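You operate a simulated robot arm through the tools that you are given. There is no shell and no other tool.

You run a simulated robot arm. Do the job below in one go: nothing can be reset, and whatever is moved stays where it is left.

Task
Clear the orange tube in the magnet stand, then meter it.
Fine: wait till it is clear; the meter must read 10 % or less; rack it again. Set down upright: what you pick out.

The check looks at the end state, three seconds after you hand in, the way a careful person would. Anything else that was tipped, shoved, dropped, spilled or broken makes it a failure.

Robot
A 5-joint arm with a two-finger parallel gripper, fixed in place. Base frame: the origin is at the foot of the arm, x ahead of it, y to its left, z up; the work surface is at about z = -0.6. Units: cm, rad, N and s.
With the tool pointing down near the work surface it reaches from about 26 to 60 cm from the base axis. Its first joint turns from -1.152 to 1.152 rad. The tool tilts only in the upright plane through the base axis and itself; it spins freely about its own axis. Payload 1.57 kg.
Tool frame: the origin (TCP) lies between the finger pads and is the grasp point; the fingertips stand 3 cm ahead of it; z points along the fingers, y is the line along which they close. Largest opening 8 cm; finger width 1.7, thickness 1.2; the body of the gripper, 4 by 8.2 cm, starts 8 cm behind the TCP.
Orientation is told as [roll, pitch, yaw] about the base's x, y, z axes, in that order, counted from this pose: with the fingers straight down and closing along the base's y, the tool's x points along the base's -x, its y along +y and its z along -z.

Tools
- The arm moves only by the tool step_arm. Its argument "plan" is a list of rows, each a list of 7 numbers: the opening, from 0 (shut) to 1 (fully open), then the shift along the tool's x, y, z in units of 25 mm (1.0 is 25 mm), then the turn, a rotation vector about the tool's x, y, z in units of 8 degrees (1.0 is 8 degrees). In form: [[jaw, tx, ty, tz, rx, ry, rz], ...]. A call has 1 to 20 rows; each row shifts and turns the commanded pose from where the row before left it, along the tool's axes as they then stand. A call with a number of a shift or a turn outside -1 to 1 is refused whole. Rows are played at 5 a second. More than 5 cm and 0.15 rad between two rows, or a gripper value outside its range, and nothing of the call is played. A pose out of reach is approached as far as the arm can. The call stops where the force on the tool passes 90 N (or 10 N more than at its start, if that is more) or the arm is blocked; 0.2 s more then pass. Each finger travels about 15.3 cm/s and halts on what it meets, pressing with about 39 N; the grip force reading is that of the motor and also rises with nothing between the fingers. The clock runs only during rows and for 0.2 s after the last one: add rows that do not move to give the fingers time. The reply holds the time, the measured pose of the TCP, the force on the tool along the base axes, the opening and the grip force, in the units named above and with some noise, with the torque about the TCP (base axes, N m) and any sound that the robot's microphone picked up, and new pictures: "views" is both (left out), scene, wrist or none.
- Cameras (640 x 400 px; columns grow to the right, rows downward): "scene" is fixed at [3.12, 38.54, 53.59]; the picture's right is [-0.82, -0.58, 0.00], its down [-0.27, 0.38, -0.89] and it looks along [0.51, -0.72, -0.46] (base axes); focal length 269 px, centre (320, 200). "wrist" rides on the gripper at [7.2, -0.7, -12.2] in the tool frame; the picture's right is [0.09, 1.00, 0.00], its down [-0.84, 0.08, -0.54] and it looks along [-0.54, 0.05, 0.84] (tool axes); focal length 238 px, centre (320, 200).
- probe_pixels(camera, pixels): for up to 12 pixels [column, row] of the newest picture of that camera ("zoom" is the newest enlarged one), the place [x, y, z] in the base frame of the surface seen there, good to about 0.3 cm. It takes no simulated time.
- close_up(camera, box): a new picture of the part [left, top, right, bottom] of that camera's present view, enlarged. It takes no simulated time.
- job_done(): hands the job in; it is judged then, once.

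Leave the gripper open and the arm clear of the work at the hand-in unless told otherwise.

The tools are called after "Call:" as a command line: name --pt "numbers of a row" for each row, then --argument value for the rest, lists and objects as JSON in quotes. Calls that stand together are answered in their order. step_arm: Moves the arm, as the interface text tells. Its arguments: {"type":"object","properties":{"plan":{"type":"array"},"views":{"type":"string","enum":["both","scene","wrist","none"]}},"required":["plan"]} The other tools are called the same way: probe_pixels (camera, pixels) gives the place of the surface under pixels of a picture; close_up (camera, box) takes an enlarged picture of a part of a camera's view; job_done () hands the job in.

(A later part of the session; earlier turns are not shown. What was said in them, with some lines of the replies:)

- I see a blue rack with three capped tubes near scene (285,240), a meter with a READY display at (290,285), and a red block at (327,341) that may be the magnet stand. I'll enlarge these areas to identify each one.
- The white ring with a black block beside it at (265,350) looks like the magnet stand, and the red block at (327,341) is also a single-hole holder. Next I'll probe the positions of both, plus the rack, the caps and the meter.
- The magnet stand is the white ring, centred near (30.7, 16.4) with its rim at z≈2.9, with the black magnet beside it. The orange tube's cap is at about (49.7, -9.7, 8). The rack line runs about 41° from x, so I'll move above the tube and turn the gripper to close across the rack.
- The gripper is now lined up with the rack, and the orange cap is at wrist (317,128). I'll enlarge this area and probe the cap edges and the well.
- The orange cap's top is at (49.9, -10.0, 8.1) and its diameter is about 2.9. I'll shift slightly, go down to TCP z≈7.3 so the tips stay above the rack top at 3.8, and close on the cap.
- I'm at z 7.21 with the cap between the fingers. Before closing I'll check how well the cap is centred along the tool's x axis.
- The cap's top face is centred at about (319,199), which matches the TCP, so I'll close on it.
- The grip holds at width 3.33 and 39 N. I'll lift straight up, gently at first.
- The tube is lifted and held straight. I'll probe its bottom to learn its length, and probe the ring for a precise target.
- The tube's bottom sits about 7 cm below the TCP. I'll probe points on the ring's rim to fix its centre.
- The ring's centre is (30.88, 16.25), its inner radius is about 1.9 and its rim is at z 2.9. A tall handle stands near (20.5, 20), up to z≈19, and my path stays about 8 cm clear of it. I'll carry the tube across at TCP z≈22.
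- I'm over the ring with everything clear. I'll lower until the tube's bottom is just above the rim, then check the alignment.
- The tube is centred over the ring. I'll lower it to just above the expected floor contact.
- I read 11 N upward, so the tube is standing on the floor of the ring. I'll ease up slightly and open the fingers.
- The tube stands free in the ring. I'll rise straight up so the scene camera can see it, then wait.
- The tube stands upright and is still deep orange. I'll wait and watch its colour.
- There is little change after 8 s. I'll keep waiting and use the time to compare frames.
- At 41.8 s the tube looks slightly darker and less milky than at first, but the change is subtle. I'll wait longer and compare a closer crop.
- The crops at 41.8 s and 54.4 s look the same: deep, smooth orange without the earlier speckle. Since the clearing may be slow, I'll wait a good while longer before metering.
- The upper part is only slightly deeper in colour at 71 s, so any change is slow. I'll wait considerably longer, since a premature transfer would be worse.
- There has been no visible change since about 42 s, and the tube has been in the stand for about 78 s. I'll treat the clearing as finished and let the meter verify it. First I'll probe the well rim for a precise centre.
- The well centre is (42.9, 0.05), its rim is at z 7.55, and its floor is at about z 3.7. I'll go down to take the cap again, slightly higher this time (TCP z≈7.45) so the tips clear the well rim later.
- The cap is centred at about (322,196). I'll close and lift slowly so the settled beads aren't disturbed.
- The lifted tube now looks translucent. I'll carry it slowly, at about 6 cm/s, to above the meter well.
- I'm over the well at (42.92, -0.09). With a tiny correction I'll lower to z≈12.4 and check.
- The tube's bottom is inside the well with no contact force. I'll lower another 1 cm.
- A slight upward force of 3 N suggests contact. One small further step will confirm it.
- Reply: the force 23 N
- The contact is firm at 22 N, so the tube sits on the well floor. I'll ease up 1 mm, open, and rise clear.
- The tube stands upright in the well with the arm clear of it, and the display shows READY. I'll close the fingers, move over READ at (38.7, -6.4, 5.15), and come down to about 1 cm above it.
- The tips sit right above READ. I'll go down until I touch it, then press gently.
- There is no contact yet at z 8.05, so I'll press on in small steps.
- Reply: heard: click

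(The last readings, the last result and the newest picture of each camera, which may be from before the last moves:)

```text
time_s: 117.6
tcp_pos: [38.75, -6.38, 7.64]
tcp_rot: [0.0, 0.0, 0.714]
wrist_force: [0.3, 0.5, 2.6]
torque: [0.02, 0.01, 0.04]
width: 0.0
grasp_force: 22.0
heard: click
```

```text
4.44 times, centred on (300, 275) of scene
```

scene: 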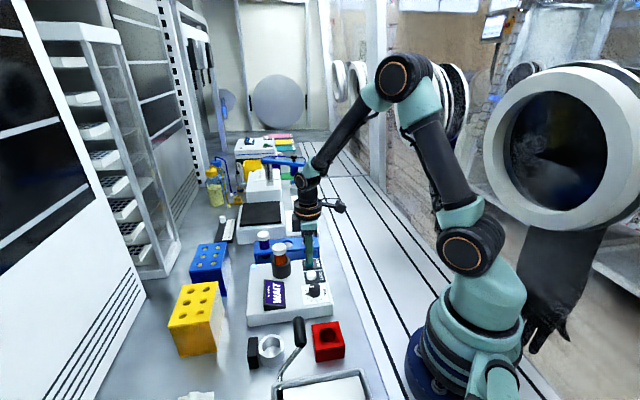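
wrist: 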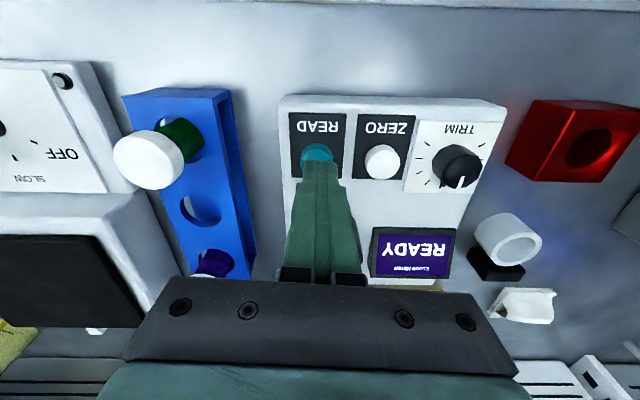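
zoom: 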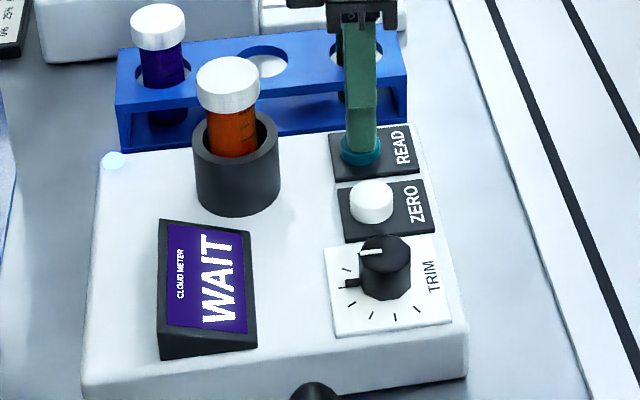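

A click was heard, the display says WAIT, and the lamp is lit. I'll rise off the button and wait for the result.

Call:
step_arm --pt "0 0 0 -0.2 0 0 0" --pt "0 0 0 -0.4 0 0 0" --pt "0 0 0 -0.6 0 0 0" --pt "0 0 0 -0.7 0 0 0" --pt "0 0 0 -0.7 0 0 0" --pt "0 0 0 -0.6 0 0 0" --pt "0 0 0 -0.4 0 0 0" --pt "0 0 0 0 0 0 0" --pt "0 0 0 0 0 0 0" --pt "0 0 0 0 0 0 0" --pt "0 0 0 0 0 0 0" --pt "0 0 0 0 0 0 0"

Call:
close_up --camera "scene" --box '[250, 230, 350, 320]'

```text
time_s: 120.2
tcp_pos: [38.66, -6.29, 16.69]
tcp_rot: [0.0, 0.002, 0.715]
wrist_force: [0.2, -0.4, -0.9]
torque: [0.0, 0.04, 0.04]
width: 0.01
grasp_force: 21.2
```

scene: 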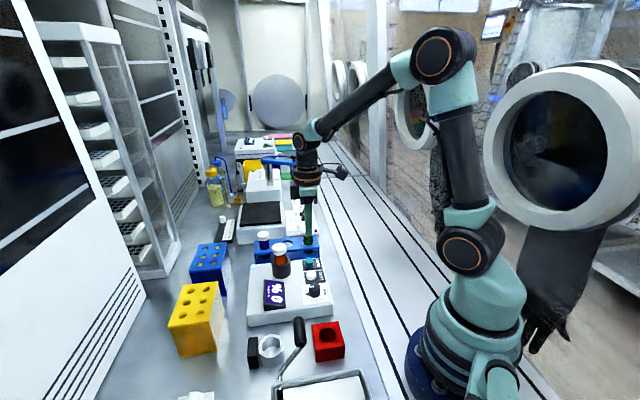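
wrist: 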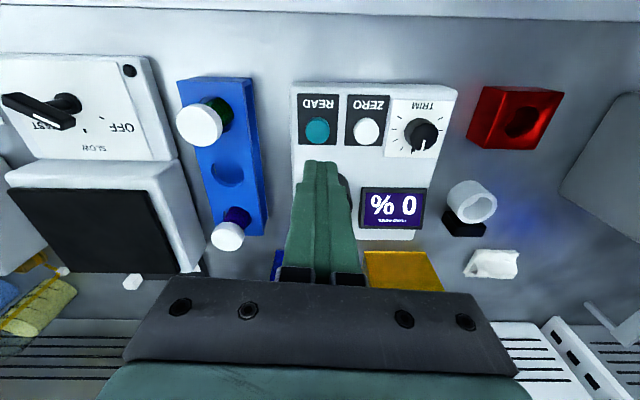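

```text
4.44 times, centred on (300, 275) of scene
```

zoom: 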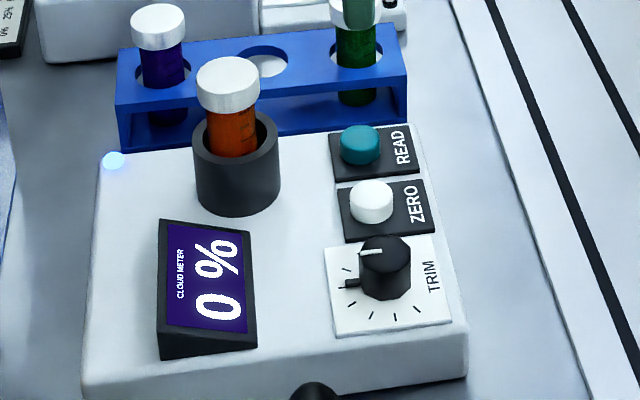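

The meter reads 0 %, which is under 10 %. I'll return above the tube with the fingers open and take the cap again.

Call:
step_arm --pt "0 0 0 -0.4 0 0 0" --pt "0.2 -0.3 0.08 -0.1 0 0 0" --pt "0.4 -0.6 0.16 0 0 0 0" --pt "0.7 -0.7 0.186 0 0 0 0" --pt "0.7 -0.7 0.186 0 0 0 0" --pt "0.7 -0.45 0.12 0 0 0 0" --pt "0.7 -0.198 0.054 0 0 0 0" --pt "0.7 0 0 0 0 0 0" --pt "0.7 0 0 0 0 0 0"

Call:
close_up --camera "wrist" --box '[250, 70, 390, 230]'

```text
time_s: 122.2
tcp_pos: [43.01, 0.11, 17.92]
tcp_rot: [0.001, 0.0, 0.714]
wrist_force: [-0.4, 0.6, 0.0]
torque: [0.0, 0.0, 0.0]
width: 5.61
grasp_force: 0.0
```

scene: 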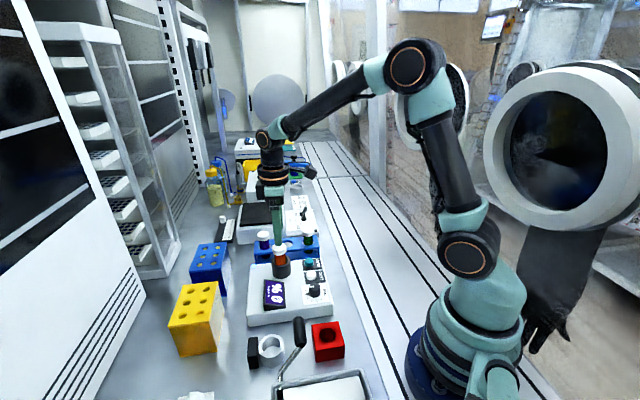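
wrist: 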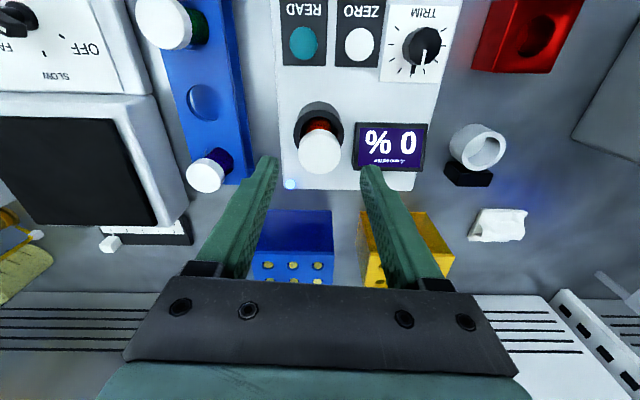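

```text
2.50 times, centred on (320, 150) of wrist
```

zoom: 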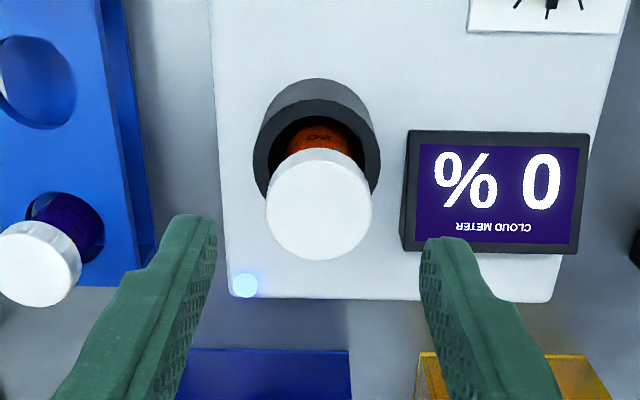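

I'm aligned over the cap. I'll go down to z≈11.45, where I released it.

Call:
step_arm --pt "0.7 0.03 0 0.3 0 0 0" --pt "0.7 0 0 0.5 0 0 0" --pt "0.7 0 0 0.6 0 0 0" --pt "0.7 0 0 0.6 0 0 0" --pt "0.7 0 0 0.4 0 0 0" --pt "0.7 0 0 0.19 0 0 0" --pt "0.7 0 0 0 0 0 0" --pt "0.7 0 0 0 0 0 0" --views "wrist"

Call:
close_up --camera "wrist" --box '[260, 120, 380, 240]'

```text
time_s: 124.0
tcp_pos: [42.91, -0.07, 11.37]
tcp_rot: [0.001, 0.0, 0.715]
wrist_force: [-0.1, 1.1, 0.2]
torque: [0.03, 0.01, 0.01]
width: 5.59
grasp_force: 0.0
```

wrist: 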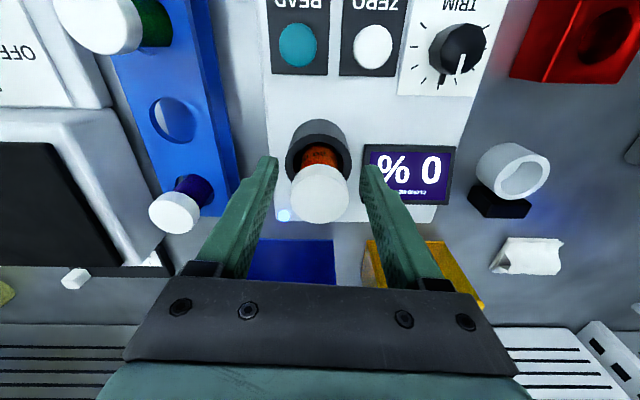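

```text
3.33 times, centred on (320, 180) of wrist
```

zoom: 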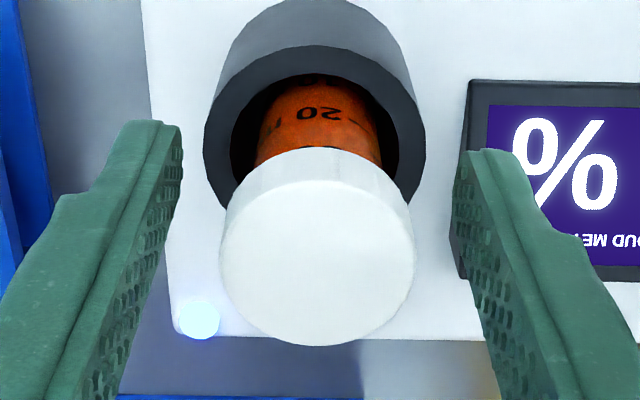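

The cap is centred. I'll grip it and lift slowly out of the well.

Call:
step_arm --pt "0.5 0 0 0 0 0 0" --pt "0.4 0 0 0 0 0 0" --pt "0 0 0 0 0 0 0" --pt "0 0 0 0 0 0 0" --pt "0 0 0 0 0 0 0" --pt "0 0 0 -0.1 0 0 0" --pt "0 0 0 -0.2 0 0 0" --pt "0 0 0 -0.3 0 0 0" --pt "0 0 0 -0.4 0 0 0" --pt "0 0 0 -0.4 0 0 0" --pt "0 0 0 -0.4 0 0 0" --pt "0 0 0 -0.4 0 0 0" --pt "0 0 0 -0.3 0 0 0" --pt "0 0 0 -0.2 0 0 0" --pt "0 0 0 -0.1 0 0 0" --pt "0 0 0 0 0 0 0"

Call:
close_up --camera "scene" --box '[230, 200, 330, 300]'

```text
time_s: 127.4
tcp_pos: [42.89, -0.06, 18.49]
tcp_rot: [0.001, -0.002, 0.714]
wrist_force: [-0.2, -0.2, -0.8]
torque: [0.01, -0.04, 0.04]
width: 3.3
grasp_force: 39.7
```

scene: 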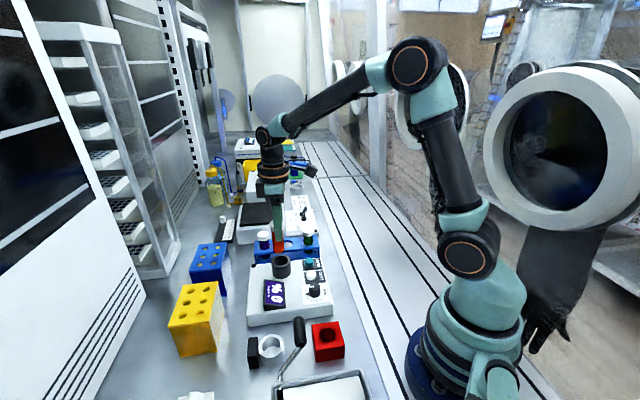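
wrist: 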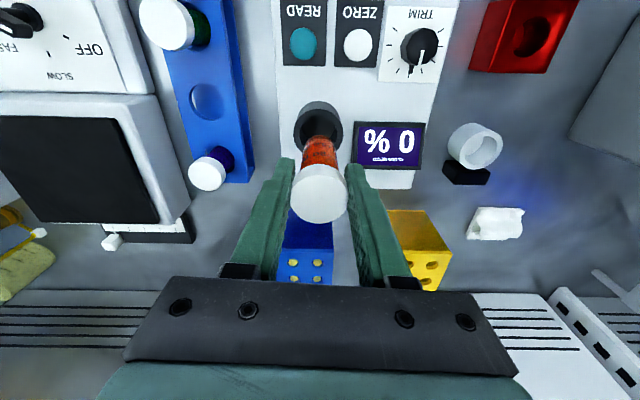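

```text
4.00 times, centred on (280, 250) of scene
```

zoom: 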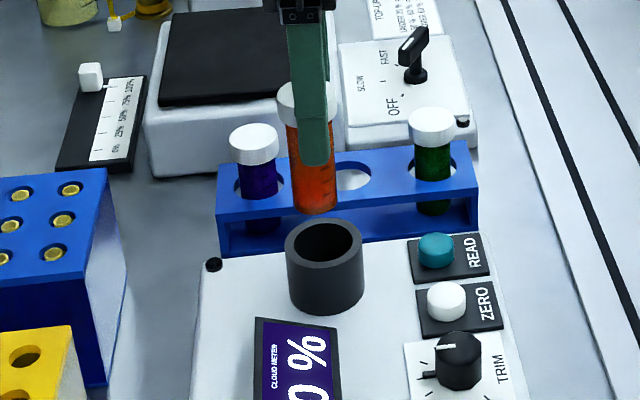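

The tube is lifted cleanly. I'll carry it to above the empty middle hole of the rack at (50.03, -10.1).

Call:
step_arm --pt "0 0.02 -0.2 0 0 0 0" --pt "0 0.041 -0.4 0 0 0 0" --pt "0 0.051 -0.5 0 0 0 0" --pt "0 0.051 -0.5 0 0 0 0" --pt "0 0.051 -0.5 0 0 0 0" --pt "0 0.051 -0.5 0 0 0 0" --pt "0 0.051 -0.5 0 0 0 0" --pt "0 0.051 -0.5 0 0 0 0" --pt "0 0.051 -0.5 0 0 0 0" --pt "0 0.041 -0.4 0 0 0 0" --pt "0 0.03 -0.3 0 0 0 0" --pt "0 0.012 -0.12 0 0 0 0" --pt "0 0 0 0 0 0 0" --pt "0 0 0 0 0 0 0"

Call:
close_up --camera "wrist" --box '[260, 80, 380, 230]'

Call:
close_up --camera "scene" --box '[230, 180, 330, 280]'

```text
time_s: 130.4
tcp_pos: [50.07, -10.12, 18.44]
tcp_rot: [0.001, 0.0, 0.715]
wrist_force: [0.0, 0.6, -0.5]
torque: [-0.05, 0.0, 0.02]
width: 3.33
grasp_force: 38.7
```

scene: 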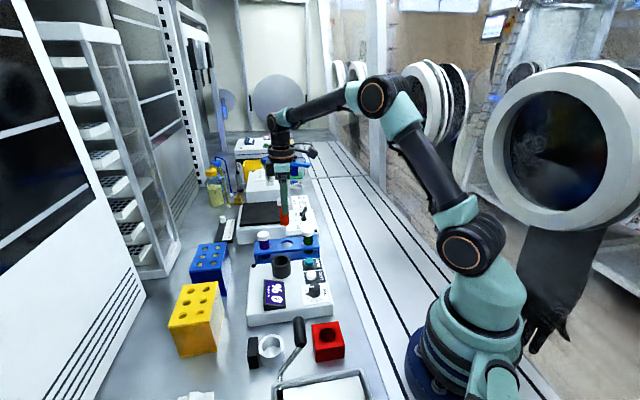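
wrist: 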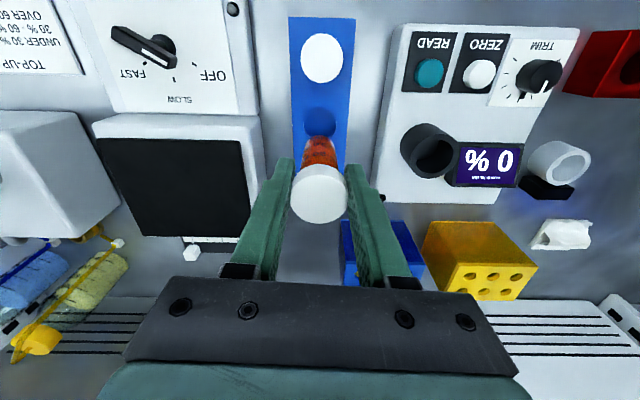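

```text
2.67 times, centred on (320, 155) of wrist
```

zoom: 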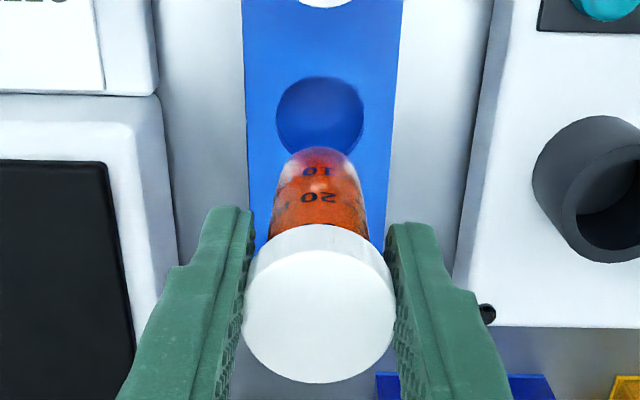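

```text
4.00 times, centred on (280, 230) of scene
```

zoom: 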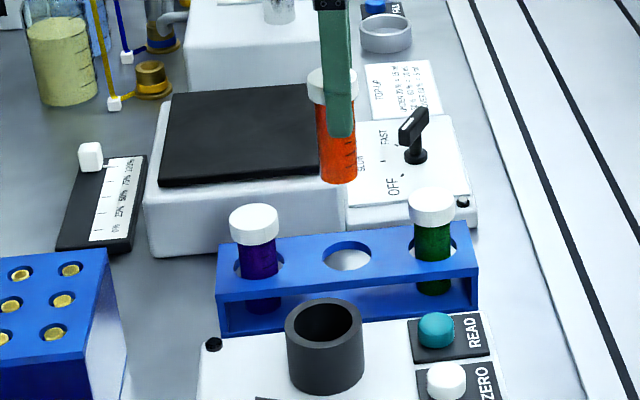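

The hole is in line below. I'll lower until the tube's bottom is just above the rack top (TCP z≈12) and check.

Call:
step_arm --pt "0 0 0 0.2 0 0 0" --pt "0 0 0 0.4 0 0 0" --pt "0 0 0 0.5 0 0 0" --pt "0 0 0 0.5 0 0 0" --pt "0 0 0 0.5 0 0 0" --pt "0 0 0 0.3 0 0 0" --pt "0 0 0 0.15 0 0 0" --pt "0 0 0 0 0 0 0" --pt "0 0 0 0 0 0 0"

Call:
close_up --camera "wrist" --box '[260, 80, 380, 230]'

Call:
close_up --camera "scene" --box '[240, 200, 330, 270]'

```text
time_s: 132.4
tcp_pos: [49.99, -10.13, 12.1]
tcp_rot: [0.0, 0.0, 0.714]
wrist_force: [-0.1, -0.7, -0.8]
torque: [-0.01, 0.01, 0.0]
width: 3.33
grasp_force: 38.6
```

scene: 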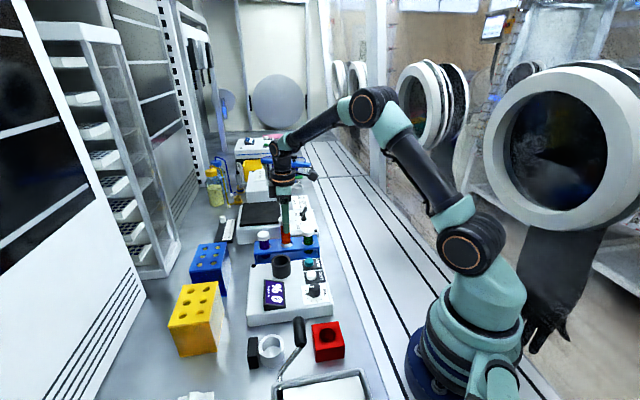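
wrist: 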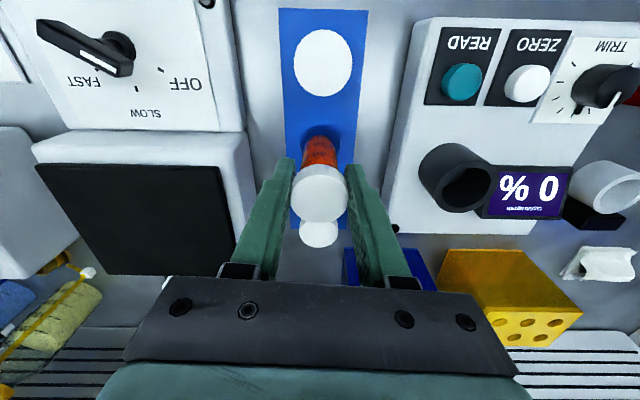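

```text
2.67 times, centred on (320, 155) of wrist
```

zoom: 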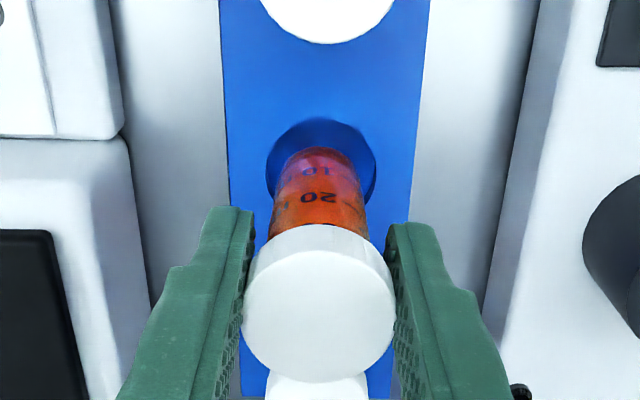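

```text
5.71 times, centred on (285, 235) of scene
```

zoom: 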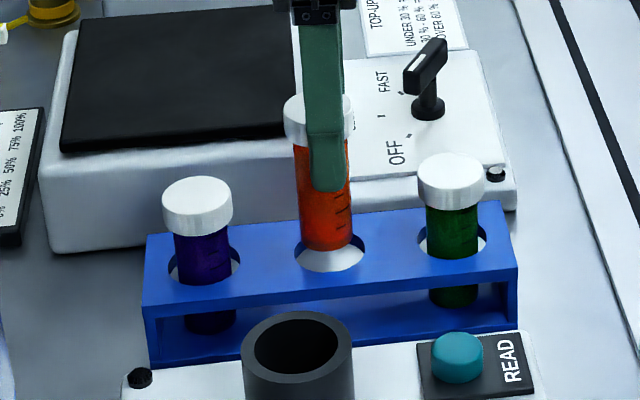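

The tube is centred over the hole. I'll lower it in.

Call:
step_arm --pt "0 0 0 0.15 0 0 0" --pt "0 0 0 0.25 0 0 0" --pt "0 0 0 0.3 0 0 0" --pt "0 0 0 0.3 0 0 0" --pt "0 0 0 0.3 0 0 0" --pt "0 0 0 0.2 0 0 0" --pt "0 0 0 0.12 0 0 0" --pt "0 0 0 0 0 0 0" --views "scene"

Call:
close_up --camera "scene" --box '[240, 200, 330, 270]'

```text
time_s: 134.2
tcp_pos: [50.04, -10.08, 8.03]
tcp_rot: [0.002, 0.0, 0.715]
wrist_force: [-0.7, -0.2, -0.4]
torque: [0.0, -0.03, 0.02]
width: 3.32
grasp_force: 39.0
```

scene: 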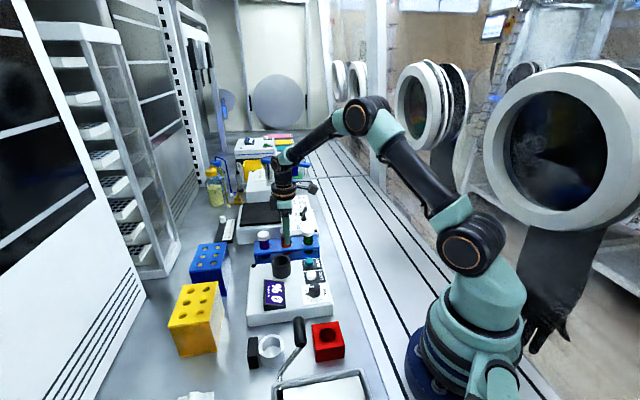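

```text
5.71 times, centred on (285, 235) of scene
```

zoom: 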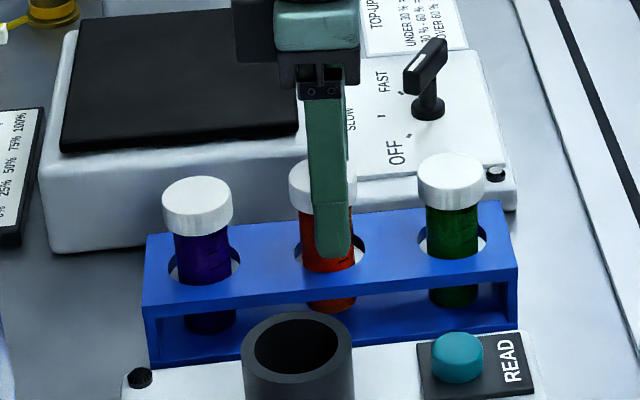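

The tube is inside the rack with no side force. I'll lower in small steps until it touches the bottom.

Call:
step_arm --pt "0 0 0 0.06 0 0 0" --pt "0 0 0 0.06 0 0 0" --pt "0 0 0 0.04 0 0 0" --pt "0 0 0 0 0 0 0" --views "none"

```text
time_s: 135.2
tcp_pos: [49.98, -10.05, 7.69]
tcp_rot: [0.001, -0.001, 0.716]
wrist_force: [0.8, -0.4, 0.0]
torque: [-0.05, 0.0, -0.02]
width: 3.29
grasp_force: 39.2
```

Call:
step_arm --pt "0 0 0 0.04 0 0 0" --pt "0 0 0 0.04 0 0 0" --pt "0 0 0 0 0 0 0" --views "none"

```text
time_s: 136.0
tcp_pos: [50.14, -10.13, 7.48]
tcp_rot: [-0.001, 0.0, 0.714]
wrist_force: [-1.4, -0.6, 6.8]
torque: [-0.04, 0.15, -0.05]
width: 3.31
grasp_force: 39.2
```

Contact shows at z 7.48 with 7 N upward, so the tube stands on the rack bottom. I'll ease up slightly, open and rise straight up.

Call:
step_arm --pt "0 0 0 -0.02 0 0 0" --pt "0 0 0 0 0 0 0" --pt "0.5 0 0 0 0 0 0" --pt "0.65 0 0 0 0 0 0" --pt "0.7 0 0 0 0 0 0" --pt "0.7 0 0 -0.2 0 0 0" --pt "0.7 0 0 -0.4 0 0 0" --pt "0.7 0 0 -0.7 0 0 0" --pt "0.7 0 0 -0.8 0 0 0" --pt "0.7 0 0 -0.9 0 0 0" --pt "0.7 0 0 -0.9 0 0 0" --pt "0.7 0 0 -0.9 0 0 0" --pt "0.7 0 0 -0.9 0 0 0" --pt "0.7 0 0 -0.5 0 0 0" --pt "0.7 0 0 0 0 0 0"

Call:
close_up --camera "scene" --box '[230, 210, 350, 310]'

Call:
close_up --camera "wrist" --box '[240, 0, 480, 210]'

```text
time_s: 139.2
tcp_pos: [50.15, -10.15, 22.92]
tcp_rot: [0.0, -0.001, 0.715]
wrist_force: [-0.2, 0.0, 0.8]
torque: [-0.03, -0.01, 0.0]
width: 5.6
grasp_force: 0.0
```

scene: 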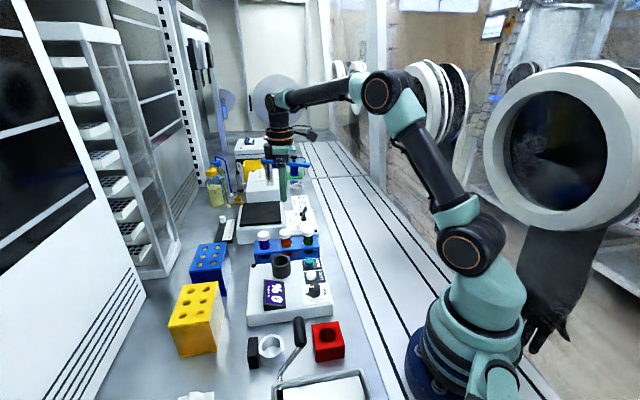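
wrist: 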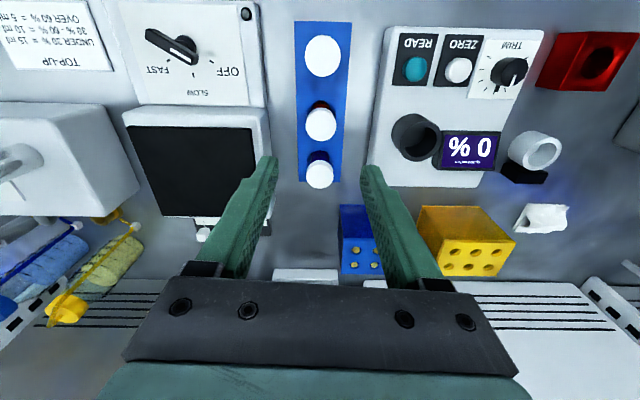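

```text
4.00 times, centred on (290, 260) of scene
```

zoom: 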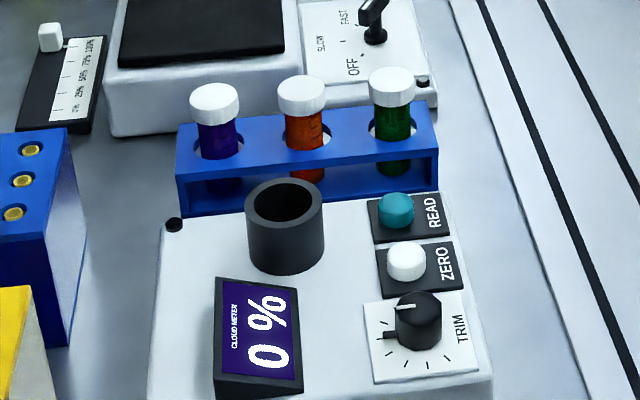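

```text
1.90 times, centred on (360, 105) of wrist
```

zoom: 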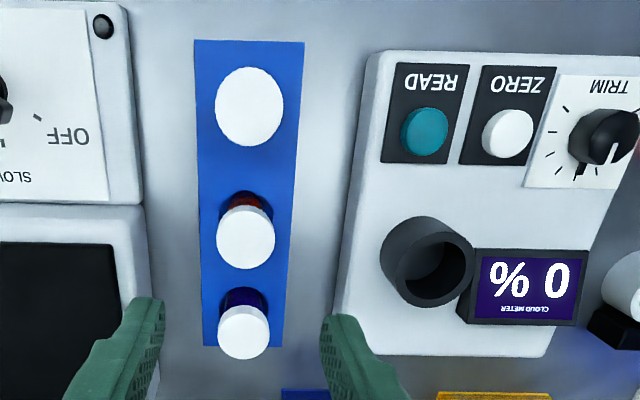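

The orange tube stands upright in its rack hole, both neighbours are undisturbed, the well is empty and the meter still shows 0 %. I'll rise a little more and open the gripper fully.

Call:
step_arm --pt "1 0 0 -0.6 0 0 0" --pt "1 0 0 -0.8 0 0 0" --pt "1 0 0 -0.8 0 0 0" --pt "1 0 0 -0.6 0 0 0" --pt "1 0 0 0 0 0 0" --pt "1 0 0 0 0 0 0"

```text
time_s: 140.6
tcp_pos: [49.93, -10.2, 30.13]
tcp_rot: [0.0, -0.001, 0.716]
wrist_force: [-0.3, 0.2, 0.2]
torque: [0.0, 0.02, 0.03]
width: 8.01
grasp_force: 0.0
```

scene: 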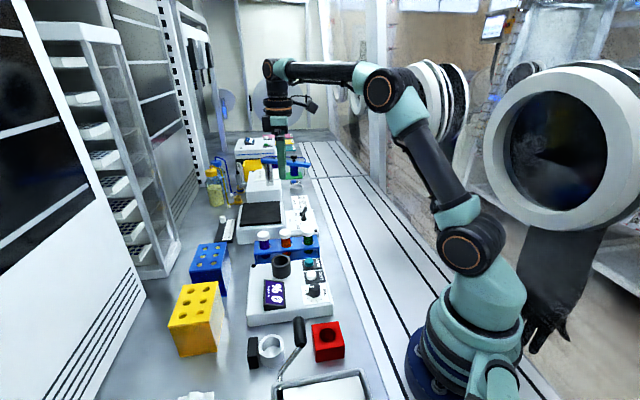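
wrist: 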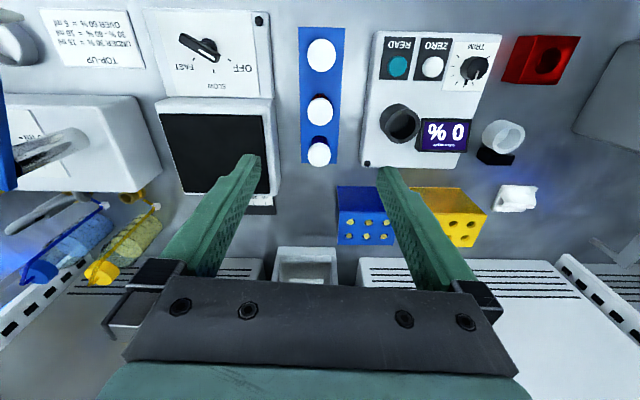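

The gripper is open, the arm is clear, the tube is racked and the meter reads 0 %. I'm handing in now.

Call:
job_done

```text
The job is handed in.
```

The orange tube has been through the magnet stand and metered. The meter reads 0 %, and the tube is back upright in its middle hole in the rack.

- **Clearing:** The tube stood in the white ring beside the black magnet for about 80 s. The change was hard to see by eye. It looked steady from about 42 s on and somewhat translucent when I lifted it out.
- **Metering:** I set it in the well and pressed READ once; the display went from WAIT to 0 %. I didn't touch ZERO or TRIM. The TRIM pointer sits about one tick off its thick mark, and I left it that way.
- **End state:** The purple and green tubes were not touched, and I saw nothing tipped or spilled. The gripper is open and the arm is well above the rack.
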